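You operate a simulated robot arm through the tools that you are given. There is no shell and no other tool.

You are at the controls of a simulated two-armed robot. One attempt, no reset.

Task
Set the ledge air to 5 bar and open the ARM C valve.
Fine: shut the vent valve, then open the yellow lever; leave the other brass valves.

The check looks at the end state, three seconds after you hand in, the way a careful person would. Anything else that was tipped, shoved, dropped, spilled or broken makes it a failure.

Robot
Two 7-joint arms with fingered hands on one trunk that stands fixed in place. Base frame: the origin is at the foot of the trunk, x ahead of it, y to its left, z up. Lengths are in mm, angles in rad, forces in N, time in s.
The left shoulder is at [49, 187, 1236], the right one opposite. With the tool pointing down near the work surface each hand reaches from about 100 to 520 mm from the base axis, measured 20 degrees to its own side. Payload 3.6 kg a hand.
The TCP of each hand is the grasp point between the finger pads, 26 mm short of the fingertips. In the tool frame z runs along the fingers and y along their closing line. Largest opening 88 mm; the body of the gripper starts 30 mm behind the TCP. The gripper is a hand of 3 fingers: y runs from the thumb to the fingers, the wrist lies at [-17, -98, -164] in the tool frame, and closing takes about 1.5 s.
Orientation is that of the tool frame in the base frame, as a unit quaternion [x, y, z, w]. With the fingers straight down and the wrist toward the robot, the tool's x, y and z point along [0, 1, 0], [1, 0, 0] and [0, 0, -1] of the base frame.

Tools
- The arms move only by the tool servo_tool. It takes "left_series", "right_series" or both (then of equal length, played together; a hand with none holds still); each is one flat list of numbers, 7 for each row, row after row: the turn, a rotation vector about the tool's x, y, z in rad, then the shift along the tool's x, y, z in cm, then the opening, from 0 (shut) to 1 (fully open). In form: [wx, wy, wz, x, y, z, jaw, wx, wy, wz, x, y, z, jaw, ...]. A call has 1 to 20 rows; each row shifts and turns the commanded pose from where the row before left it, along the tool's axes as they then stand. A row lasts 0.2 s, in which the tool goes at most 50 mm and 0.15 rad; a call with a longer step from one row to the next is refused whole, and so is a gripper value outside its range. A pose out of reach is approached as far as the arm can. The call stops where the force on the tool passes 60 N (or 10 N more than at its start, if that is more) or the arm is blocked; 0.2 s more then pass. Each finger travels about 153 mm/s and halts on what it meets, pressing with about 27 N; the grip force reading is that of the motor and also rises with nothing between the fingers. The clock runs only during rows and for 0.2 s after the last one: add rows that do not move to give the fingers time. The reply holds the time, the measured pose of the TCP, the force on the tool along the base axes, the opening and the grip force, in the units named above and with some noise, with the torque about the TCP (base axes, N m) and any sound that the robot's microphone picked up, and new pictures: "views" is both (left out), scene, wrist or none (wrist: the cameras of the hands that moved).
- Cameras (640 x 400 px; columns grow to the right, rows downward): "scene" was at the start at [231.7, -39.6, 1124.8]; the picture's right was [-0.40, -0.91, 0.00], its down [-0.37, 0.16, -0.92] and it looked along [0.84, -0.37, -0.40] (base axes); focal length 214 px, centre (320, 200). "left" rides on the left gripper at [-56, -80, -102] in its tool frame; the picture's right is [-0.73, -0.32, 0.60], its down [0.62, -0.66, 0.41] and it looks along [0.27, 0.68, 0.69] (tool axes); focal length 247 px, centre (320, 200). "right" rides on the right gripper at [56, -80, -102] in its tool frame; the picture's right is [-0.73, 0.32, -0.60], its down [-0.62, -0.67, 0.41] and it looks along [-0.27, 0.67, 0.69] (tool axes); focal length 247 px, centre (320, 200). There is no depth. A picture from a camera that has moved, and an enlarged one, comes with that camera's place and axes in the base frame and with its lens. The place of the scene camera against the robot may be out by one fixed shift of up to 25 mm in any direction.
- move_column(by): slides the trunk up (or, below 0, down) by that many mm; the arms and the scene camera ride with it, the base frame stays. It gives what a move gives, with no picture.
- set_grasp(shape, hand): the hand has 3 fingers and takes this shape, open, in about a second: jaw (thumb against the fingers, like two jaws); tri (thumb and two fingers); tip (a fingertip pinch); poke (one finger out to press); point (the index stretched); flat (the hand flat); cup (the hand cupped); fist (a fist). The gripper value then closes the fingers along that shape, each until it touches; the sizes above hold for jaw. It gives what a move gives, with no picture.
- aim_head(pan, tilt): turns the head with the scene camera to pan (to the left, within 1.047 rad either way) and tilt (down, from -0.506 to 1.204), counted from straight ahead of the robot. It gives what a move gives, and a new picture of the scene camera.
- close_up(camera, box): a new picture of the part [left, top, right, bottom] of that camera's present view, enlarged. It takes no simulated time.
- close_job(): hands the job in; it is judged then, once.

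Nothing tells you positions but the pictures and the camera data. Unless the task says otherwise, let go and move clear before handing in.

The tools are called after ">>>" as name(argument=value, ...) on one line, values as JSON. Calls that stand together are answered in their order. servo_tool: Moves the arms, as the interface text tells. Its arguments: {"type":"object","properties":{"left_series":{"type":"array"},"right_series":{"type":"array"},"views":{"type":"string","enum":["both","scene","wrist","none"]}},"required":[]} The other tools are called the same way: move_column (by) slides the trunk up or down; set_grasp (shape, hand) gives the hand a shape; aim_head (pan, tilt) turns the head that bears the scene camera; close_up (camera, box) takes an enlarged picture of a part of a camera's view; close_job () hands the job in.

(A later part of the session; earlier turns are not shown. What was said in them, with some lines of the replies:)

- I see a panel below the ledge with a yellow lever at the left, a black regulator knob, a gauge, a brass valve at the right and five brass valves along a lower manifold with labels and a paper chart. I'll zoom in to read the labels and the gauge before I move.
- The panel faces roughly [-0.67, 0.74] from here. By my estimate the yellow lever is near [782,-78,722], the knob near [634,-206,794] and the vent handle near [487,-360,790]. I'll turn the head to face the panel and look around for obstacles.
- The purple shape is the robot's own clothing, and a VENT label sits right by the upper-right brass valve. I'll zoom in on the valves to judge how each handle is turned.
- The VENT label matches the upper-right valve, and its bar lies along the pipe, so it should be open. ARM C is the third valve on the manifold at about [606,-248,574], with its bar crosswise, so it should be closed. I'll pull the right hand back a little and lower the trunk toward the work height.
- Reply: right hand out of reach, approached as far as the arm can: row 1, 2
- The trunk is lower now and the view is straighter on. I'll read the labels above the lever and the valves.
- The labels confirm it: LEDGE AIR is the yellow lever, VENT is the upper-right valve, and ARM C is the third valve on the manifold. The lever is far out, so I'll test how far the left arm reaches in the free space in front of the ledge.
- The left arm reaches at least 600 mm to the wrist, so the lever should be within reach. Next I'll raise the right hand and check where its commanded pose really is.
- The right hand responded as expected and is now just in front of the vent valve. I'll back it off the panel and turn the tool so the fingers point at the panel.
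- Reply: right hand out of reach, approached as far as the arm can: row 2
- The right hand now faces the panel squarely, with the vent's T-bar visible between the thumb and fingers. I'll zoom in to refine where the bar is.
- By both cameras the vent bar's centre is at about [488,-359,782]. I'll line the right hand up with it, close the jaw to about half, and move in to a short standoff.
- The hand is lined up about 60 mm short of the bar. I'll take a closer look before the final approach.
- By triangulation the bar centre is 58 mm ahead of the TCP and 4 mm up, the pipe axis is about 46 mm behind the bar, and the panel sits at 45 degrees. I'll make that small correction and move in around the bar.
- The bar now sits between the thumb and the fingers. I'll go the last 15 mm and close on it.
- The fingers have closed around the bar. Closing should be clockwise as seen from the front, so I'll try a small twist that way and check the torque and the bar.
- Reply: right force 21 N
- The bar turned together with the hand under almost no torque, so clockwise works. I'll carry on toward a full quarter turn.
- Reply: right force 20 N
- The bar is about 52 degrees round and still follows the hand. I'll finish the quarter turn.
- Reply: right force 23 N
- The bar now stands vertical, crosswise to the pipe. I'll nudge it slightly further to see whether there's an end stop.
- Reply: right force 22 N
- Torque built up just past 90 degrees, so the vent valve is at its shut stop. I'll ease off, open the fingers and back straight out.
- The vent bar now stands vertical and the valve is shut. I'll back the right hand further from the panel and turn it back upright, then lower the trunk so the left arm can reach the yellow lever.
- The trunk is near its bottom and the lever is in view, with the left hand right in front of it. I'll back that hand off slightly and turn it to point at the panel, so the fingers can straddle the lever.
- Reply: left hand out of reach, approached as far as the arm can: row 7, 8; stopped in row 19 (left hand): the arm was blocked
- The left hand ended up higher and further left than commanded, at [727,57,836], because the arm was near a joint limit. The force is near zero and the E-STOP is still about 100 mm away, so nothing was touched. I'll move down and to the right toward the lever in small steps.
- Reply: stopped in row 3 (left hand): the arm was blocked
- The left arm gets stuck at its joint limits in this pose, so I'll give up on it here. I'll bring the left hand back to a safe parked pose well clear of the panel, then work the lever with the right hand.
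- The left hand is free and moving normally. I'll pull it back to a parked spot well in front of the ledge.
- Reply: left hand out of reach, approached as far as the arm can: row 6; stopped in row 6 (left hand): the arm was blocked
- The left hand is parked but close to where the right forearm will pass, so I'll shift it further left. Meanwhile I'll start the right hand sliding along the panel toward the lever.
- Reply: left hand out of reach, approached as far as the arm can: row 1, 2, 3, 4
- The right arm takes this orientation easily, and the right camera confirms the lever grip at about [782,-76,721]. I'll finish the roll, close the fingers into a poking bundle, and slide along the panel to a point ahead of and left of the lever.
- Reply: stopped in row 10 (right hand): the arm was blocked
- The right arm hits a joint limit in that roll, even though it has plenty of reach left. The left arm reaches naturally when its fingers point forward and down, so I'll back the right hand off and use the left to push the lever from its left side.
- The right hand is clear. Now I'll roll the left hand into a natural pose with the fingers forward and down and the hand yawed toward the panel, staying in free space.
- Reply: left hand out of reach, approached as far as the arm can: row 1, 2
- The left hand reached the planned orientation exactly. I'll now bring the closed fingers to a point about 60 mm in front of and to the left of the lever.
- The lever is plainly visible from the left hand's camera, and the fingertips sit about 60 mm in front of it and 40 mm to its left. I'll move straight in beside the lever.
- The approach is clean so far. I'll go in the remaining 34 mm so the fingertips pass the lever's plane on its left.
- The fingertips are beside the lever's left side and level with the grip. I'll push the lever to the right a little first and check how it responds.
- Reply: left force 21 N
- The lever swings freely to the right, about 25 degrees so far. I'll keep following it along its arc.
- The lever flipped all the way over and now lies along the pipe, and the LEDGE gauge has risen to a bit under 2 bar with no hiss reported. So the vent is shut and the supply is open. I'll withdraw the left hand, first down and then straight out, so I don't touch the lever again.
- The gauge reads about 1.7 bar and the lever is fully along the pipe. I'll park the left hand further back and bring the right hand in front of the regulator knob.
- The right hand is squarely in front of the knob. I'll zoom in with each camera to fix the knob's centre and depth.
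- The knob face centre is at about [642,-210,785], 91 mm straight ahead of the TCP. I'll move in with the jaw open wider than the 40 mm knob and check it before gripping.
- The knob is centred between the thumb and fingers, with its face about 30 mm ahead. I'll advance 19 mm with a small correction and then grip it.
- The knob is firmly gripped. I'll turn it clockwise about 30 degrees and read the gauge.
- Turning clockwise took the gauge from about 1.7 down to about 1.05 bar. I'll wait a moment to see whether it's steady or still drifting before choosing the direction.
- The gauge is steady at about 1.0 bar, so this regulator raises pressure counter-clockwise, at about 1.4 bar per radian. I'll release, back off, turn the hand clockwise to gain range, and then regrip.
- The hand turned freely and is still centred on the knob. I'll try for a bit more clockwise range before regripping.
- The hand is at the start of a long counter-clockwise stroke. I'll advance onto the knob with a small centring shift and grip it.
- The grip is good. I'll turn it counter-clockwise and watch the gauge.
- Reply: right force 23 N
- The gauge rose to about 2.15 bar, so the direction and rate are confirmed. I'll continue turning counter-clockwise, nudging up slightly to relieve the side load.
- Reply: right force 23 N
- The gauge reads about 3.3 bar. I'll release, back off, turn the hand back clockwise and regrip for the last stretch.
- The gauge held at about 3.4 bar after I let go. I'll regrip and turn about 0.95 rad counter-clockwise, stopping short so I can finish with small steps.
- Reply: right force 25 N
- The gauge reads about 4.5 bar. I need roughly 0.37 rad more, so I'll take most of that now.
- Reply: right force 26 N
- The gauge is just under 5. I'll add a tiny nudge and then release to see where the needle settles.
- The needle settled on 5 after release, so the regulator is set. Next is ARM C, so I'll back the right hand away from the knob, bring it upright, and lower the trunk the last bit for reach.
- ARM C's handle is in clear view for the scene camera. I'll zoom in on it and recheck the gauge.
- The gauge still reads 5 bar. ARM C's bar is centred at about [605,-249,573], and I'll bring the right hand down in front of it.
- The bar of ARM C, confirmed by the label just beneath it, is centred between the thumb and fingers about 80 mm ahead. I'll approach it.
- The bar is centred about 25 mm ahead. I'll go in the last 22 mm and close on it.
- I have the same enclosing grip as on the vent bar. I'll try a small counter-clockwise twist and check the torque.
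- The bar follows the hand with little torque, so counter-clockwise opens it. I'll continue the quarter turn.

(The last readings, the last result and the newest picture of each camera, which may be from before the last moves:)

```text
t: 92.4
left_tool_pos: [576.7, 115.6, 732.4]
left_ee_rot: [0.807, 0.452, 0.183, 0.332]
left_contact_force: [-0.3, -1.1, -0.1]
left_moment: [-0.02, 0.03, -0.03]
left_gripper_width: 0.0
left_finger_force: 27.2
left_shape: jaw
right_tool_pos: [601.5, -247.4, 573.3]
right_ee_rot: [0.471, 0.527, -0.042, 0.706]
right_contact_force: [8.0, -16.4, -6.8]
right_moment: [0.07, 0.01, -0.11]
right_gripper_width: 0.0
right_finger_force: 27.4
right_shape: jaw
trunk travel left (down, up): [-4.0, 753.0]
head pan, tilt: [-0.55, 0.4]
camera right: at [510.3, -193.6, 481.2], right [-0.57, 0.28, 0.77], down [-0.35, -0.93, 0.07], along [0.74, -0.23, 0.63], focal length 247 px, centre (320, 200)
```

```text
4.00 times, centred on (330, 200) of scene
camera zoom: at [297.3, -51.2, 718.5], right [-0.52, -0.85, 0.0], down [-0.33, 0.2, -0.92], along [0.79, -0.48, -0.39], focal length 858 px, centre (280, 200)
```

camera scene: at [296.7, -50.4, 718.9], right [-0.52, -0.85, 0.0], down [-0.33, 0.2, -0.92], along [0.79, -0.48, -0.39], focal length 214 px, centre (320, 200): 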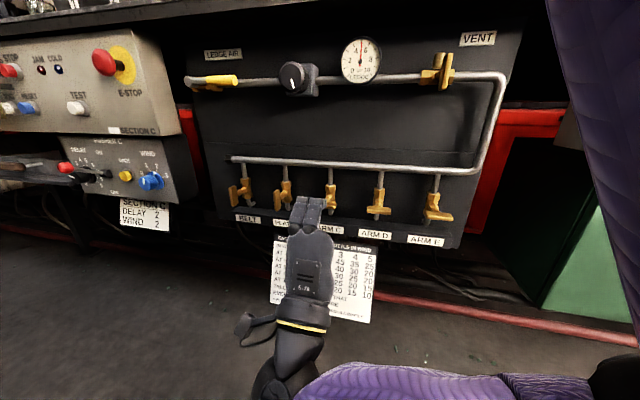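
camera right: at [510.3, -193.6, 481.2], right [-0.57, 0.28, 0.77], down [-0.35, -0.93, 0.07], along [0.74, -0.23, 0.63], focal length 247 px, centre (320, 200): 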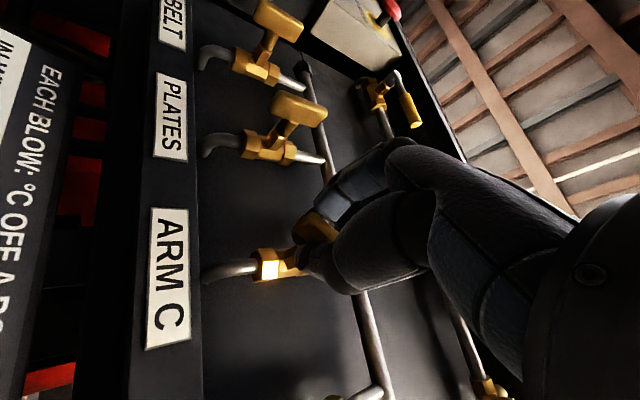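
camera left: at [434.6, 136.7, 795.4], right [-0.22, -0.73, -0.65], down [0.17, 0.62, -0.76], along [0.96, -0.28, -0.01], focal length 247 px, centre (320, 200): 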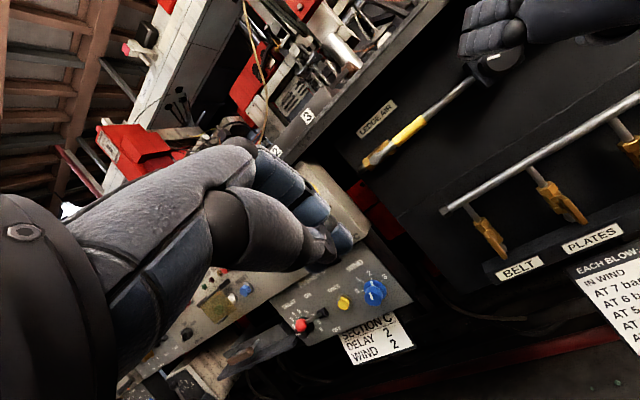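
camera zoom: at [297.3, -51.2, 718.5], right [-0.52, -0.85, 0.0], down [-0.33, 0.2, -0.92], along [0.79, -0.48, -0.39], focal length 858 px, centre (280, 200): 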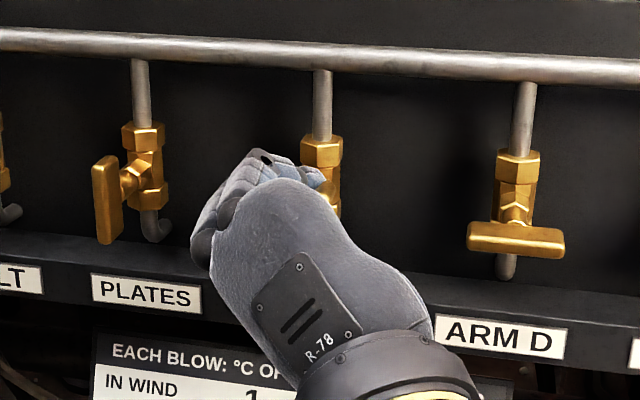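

It's about 52 degrees round and moving smoothly. I'll finish the quarter turn.

>>> servo_tool(right_series=[0, 0, -0.12, 0, 0, 0, 0, 0, 0, -0.12, 0, 0, 0, 0, 0, 0, -0.12, 0, 0, 0, 0, 0, 0, -0.12, 0, 0, 0, 0, 0, 0, -0.12, 0, 0, 0, 0, 0, 0, -0.08, 0, 0, 0, 0, 0, 0, 0, 0, 0, 0, 0], views="both")

>>> close_up(camera="right", box=[200, 160, 380, 340])

>>> close_up(camera="scene", box=[260, 150, 400, 250])

```text
t: 94.0
left_tool_pos: [578.5, 115.4, 732.0]
left_ee_rot: [0.807, 0.452, 0.183, 0.333]
left_contact_force: [0.3, 0.0, -0.2]
left_moment: [0.02, -0.01, 0.01]
left_gripper_width: 0.0
left_finger_force: 26.9
left_shape: jaw
right_tool_pos: [600.7, -248.1, 574.8]
right_ee_rot: [0.27, 0.654, -0.275, 0.652]
right_contact_force: [8.2, -18.9, -1.7]
right_moment: [0.0, -0.08, -0.12]
right_gripper_width: 0.0
right_finger_force: 27.2
right_shape: jaw
trunk travel left (down, up): [-4.0, 753.0]
head pan, tilt: [-0.55, 0.4]
camera scene: at [297.0, -51.3, 718.6], right [-0.52, -0.85, 0.0], down [-0.33, 0.2, -0.92], along [0.79, -0.48, -0.39], focal length 214 px, centre (320, 200)
camera right: at [472.7, -231.0, 519.7], right [-0.19, 0.65, 0.73], down [-0.18, -0.76, 0.63], along [0.96, -0.01, 0.26], focal length 247 px, centre (320, 200)
```

scene: 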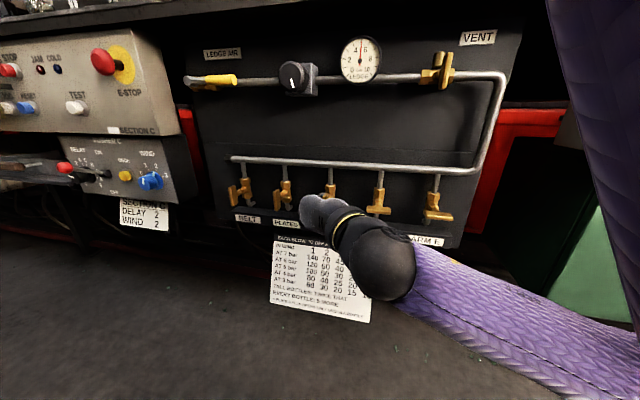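
right: 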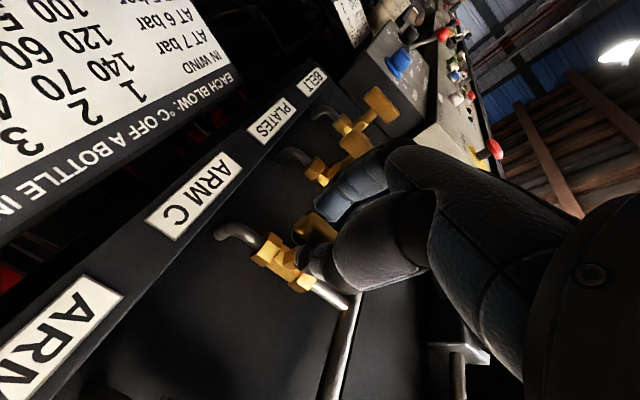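

```text
2.22 times, centred on (290, 250) of right
camera zoom: at [472.7, -231.0, 519.7], right [-0.19, 0.65, 0.73], down [-0.18, -0.76, 0.63], along [0.96, -0.01, 0.26], focal length 549 px, centre (387, 89)
```

zoom: 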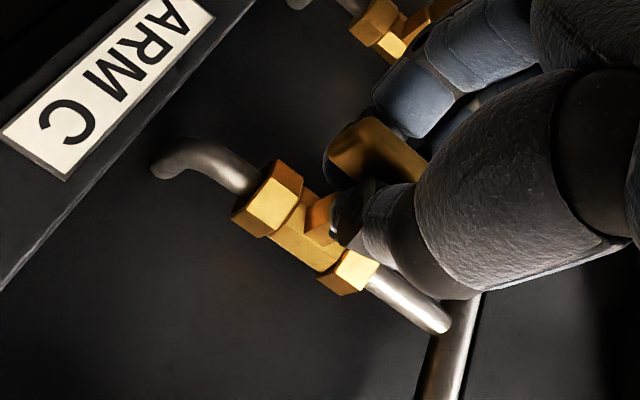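

```text
4.00 times, centred on (330, 200) of scene
camera zoom: at [297.0, -51.3, 718.6], right [-0.52, -0.85, 0.0], down [-0.33, 0.2, -0.92], along [0.79, -0.48, -0.39], focal length 858 px, centre (280, 200)
```

zoom: 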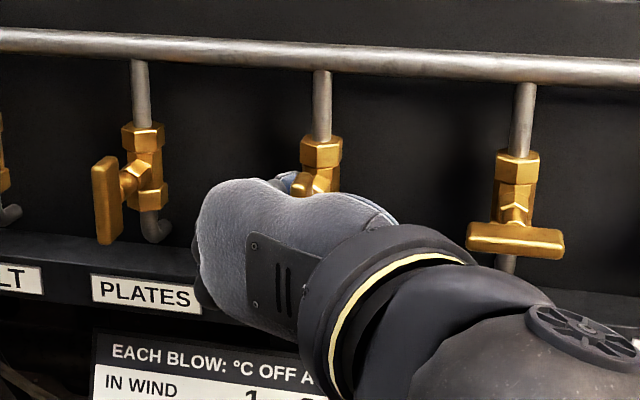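

The bar is now about vertical. I'll nudge it slightly further to feel for the open stop.

>>> servo_tool(right_series=[0, 0, -0.05, 0, 0, 0, 0, 0, 0, -0.05, 0, 0, 0, 0, 0, 0, 0, 0, 0, 0, 0], views="none")

>>> close_up(camera="right", box=[200, 160, 380, 340])

>>> close_up(camera="scene", box=[335, 35, 385, 85])

```text
t: 94.8
left_tool_pos: [577.7, 115.6, 731.7]
left_ee_rot: [0.808, 0.451, 0.182, 0.333]
left_contact_force: [0.3, -0.3, 0.6]
left_moment: [-0.01, -0.03, 0.02]
left_gripper_width: 0.1
left_finger_force: 27.3
left_shape: jaw
right_tool_pos: [601.4, -247.1, 574.7]
right_ee_rot: [0.237, 0.666, -0.306, 0.638]
right_contact_force: [9.6, -16.1, 2.2]
right_moment: [0.06, -0.24, -0.1]
right_gripper_width: 0.0
right_finger_force: 26.9
right_shape: jaw
trunk travel left (down, up): [-4.0, 753.0]
head pan, tilt: [-0.55, 0.4]
```

```text
2.22 times, centred on (290, 250) of right
camera zoom: at [469.3, -234.7, 527.9], right [-0.14, 0.7, 0.7], down [-0.13, -0.71, 0.69], along [0.98, 0.01, 0.2], focal length 549 px, centre (387, 89)
```

zoom: 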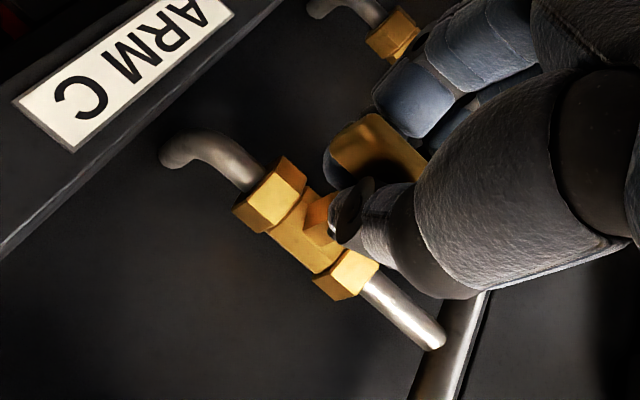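

```text
8.00 times, centred on (360, 60) of scene
camera zoom: at [296.9, -51.0, 718.7], right [-0.52, -0.85, 0.0], down [-0.33, 0.2, -0.92], along [0.79, -0.48, -0.39], focal length 1716 px, centre (0, 1320)
```

zoom: 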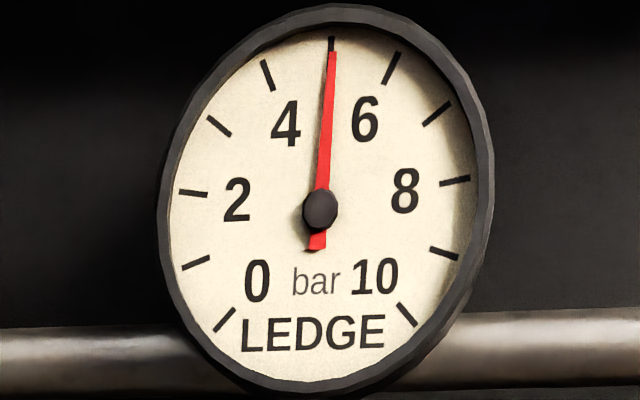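

Torque rose as it did on the vent, so ARM C is fully open, and the gauge still shows 5 bar. I'll ease off, open the fingers modestly, and back straight out.

>>> servo_tool(right_series=[0, 0, 0.07, 0, 0, 0, 0, 0, 0, 0, 0, 0, 0, 0.2, 0, 0, 0, 0, 0, 0, 0.4, 0, 0, 0, 0, 0, 0, 0.5, 0, 0, 0, 0, 0, 0, 0.5, 0, 0, 0, 0, 0, -1.5, 0.5, 0, 0, 0, 0, 0, -2, 0.5, 0, 0, 0, 0, 0, -2, 0.5, 0, 0, 0, 0, 0, -2, 0.5, 0, 0, 0, 0, 0, -2, 0.5, 0, 0, 0, 0, 0, 0, 0.5], views="both")

>>> close_up(camera="right", box=[160, 100, 380, 340])

>>> close_up(camera="scene", box=[260, 150, 400, 250])

```text
t: 97.2
left_tool_pos: [577.3, 116.7, 731.7]
left_ee_rot: [0.807, 0.452, 0.183, 0.333]
left_contact_force: [0.1, 0.4, 0.9]
left_moment: [0.04, 0.03, 0.0]
left_gripper_width: 0.0
left_finger_force: 26.6
left_shape: jaw
right_tool_pos: [533.2, -176.7, 574.7]
right_ee_rot: [0.258, 0.659, -0.282, 0.648]
right_contact_force: [-0.1, 1.1, 0.5]
right_moment: [0.02, 0.0, -0.02]
right_gripper_width: 43.7
right_finger_force: 0.0
right_shape: jaw
trunk travel left (down, up): [-4.0, 753.0]
head pan, tilt: [-0.55, 0.4]
camera scene: at [296.6, -50.4, 718.9], right [-0.52, -0.85, 0.0], down [-0.33, 0.2, -0.92], along [0.79, -0.48, -0.39], focal length 214 px, centre (320, 200)
camera right: at [403.4, -162.6, 521.9], right [-0.18, 0.67, 0.72], down [-0.16, -0.74, 0.65], along [0.97, 0.0, 0.24], focal length 247 px, centre (320, 200)
```

scene: 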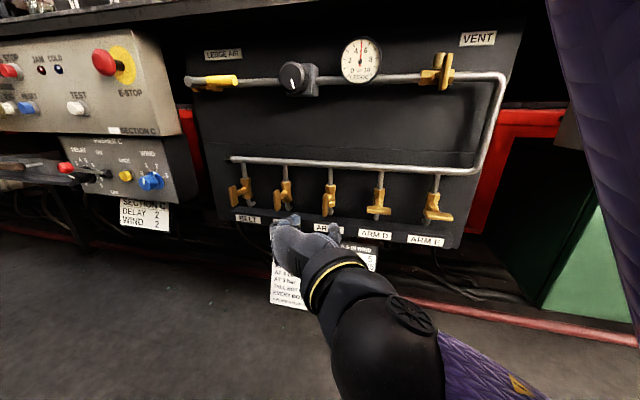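
right: 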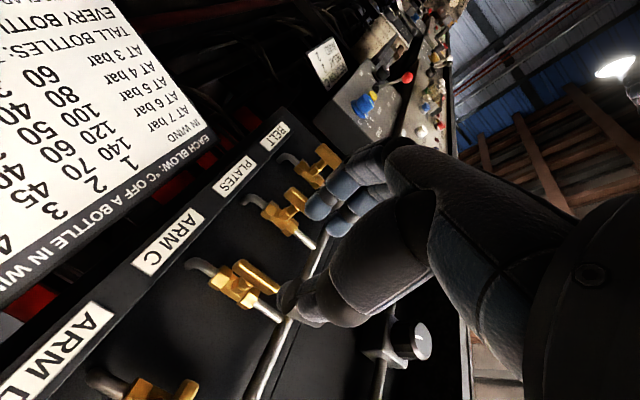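

```text
1.67 times, centred on (270, 220) of right
camera zoom: at [403.4, -162.6, 521.9], right [-0.18, 0.67, 0.72], down [-0.16, -0.74, 0.65], along [0.97, 0.0, 0.24], focal length 412 px, centre (403, 167)
```

zoom: 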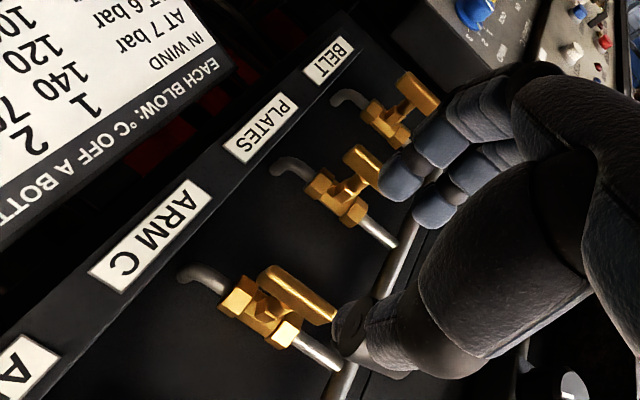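

```text
4.00 times, centred on (330, 200) of scene
camera zoom: at [296.6, -50.4, 718.9], right [-0.52, -0.85, 0.0], down [-0.33, 0.2, -0.92], along [0.79, -0.48, -0.39], focal length 858 px, centre (280, 200)
```

zoom: 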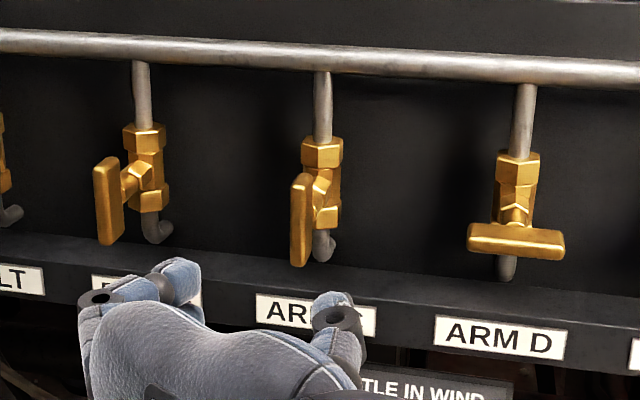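

ARM C's bar is now vertical, matching BELT and PLATES. I'll pull the right hand further back, clear of everything, and do a final check of the panel.

>>> servo_tool(right_series=[0, 0, 0, 0, 0, -2, 0.5, 0, 0, 0, 0, 0, -2, 0.5, 0, 0, 0.13, 0, 0, 0, 0.5, 0, 0, 0.13, 0, 0, 0, 0.5, 0, 0, 0.13, 0, 0, 0, 0.5, 0, 0, 0.13, 0, 0, 0, 0.5, 0, 0, 0.13, 0, 0, 0, 0.5, 0, 0, 0.13, 0, 0, 0, 0.5, 0, 0, 0, -2.5, -1, 0, 0.5, 0, 0, 0, -2.5, -1, 0, 0.5, 0, 0, 0, 0, 0, 0, 0.5], views="scene")

>>> close_up(camera="scene", box=[335, 35, 385, 85])

>>> close_up(camera="scene", box=[170, 30, 520, 250])

```text
t: 99.6
left_tool_pos: [577.0, 117.1, 732.7]
left_ee_rot: [0.807, 0.452, 0.183, 0.333]
left_contact_force: [-0.2, 0.0, 0.1]
left_moment: [-0.04, -0.02, 0.0]
left_gripper_width: 0.0
left_finger_force: 27.5
left_shape: jaw
right_tool_pos: [470.0, -183.8, 596.6]
right_ee_rot: [0.49, 0.51, -0.015, 0.707]
right_contact_force: [0.7, 0.3, -0.6]
right_moment: [0.0, -0.03, -0.01]
right_gripper_width: 43.7
right_finger_force: 0.1
right_shape: jaw
trunk travel left (down, up): [-4.0, 753.0]
head pan, tilt: [-0.55, 0.4]
camera scene: at [296.6, -50.4, 718.9], right [-0.52, -0.85, 0.0], down [-0.33, 0.2, -0.92], along [0.79, -0.48, -0.39], focal length 214 px, centre (320, 200)
```

scene: 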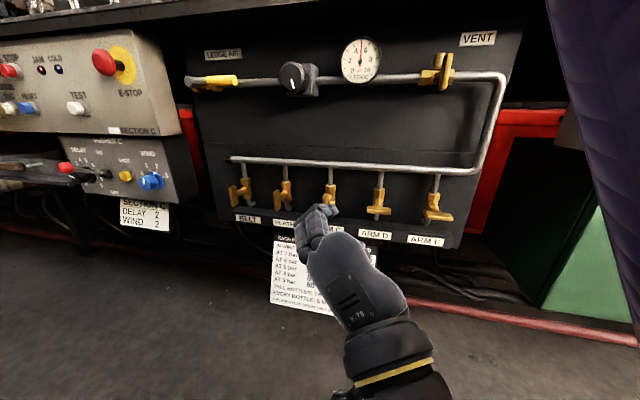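

```text
8.00 times, centred on (360, 60) of scene
camera zoom: at [296.6, -50.4, 718.9], right [-0.52, -0.85, 0.0], down [-0.33, 0.2, -0.92], along [0.79, -0.48, -0.39], focal length 1716 px, centre (0, 1320)
```

zoom: 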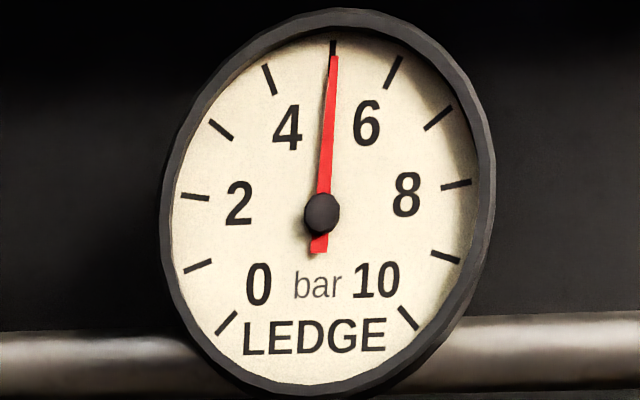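

```text
1.82 times, centred on (345, 140) of scene
camera zoom: at [296.6, -50.4, 718.9], right [-0.52, -0.85, 0.0], down [-0.33, 0.2, -0.92], along [0.79, -0.48, -0.39], focal length 390 px, centre (274, 309)
```

zoom: 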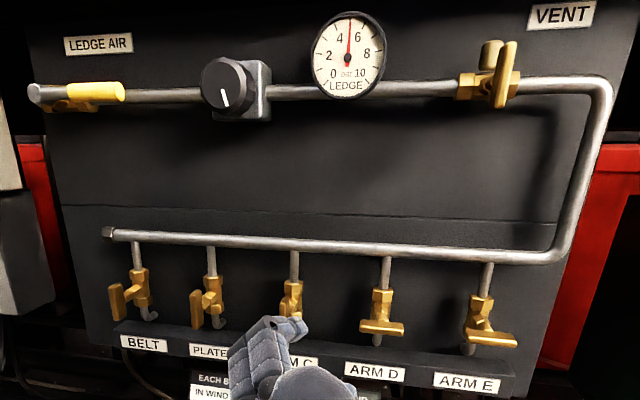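

The end state looks right, with nothing else disturbed:
- **Vent:** the bar is crosswise, so it's shut.
- **Yellow lever:** it lies along the pipe, so the supply is open.
- **Gauge:** it reads 5 bar.
- **ARM C:** the bar is vertical, so it's open.
- **Other valves:** BELT and PLATES are still open, ARM D and ARM E still closed.

Both hands are clear, so I'm handing the job in.

>>> close_job()

```text
The job is handed in.
```

The ledge air is set to 5 bar and the ARM C valve is open; the job is handed in, but no verdict has come back yet.

- **Vent valve:** I shut it first, turning it clockwise to its stop.
- **Yellow lever:** I opened it fully, so it now lies along the pipe. The left hand first got stuck at its joint limits near the E-STOP, but nothing there was touched.
- **Regulator:** the LEDGE gauge reads about 5.0 bar and stayed there after ARM C was opened. The knob works backwards from what I expected: counter-clockwise raises the pressure. My first turn was clockwise and briefly took it down to about 1 bar.
- **ARM C:** I turned it counter-clockwise to its stop, and its bar is now vertical like BELT and PLATES.
- **Other brass valves:** BELT and PLATES are still open, ARM D and ARM E still closed.

Both hands are let go and clear of the panel, and I saw nothing tipped, shoved or dropped.
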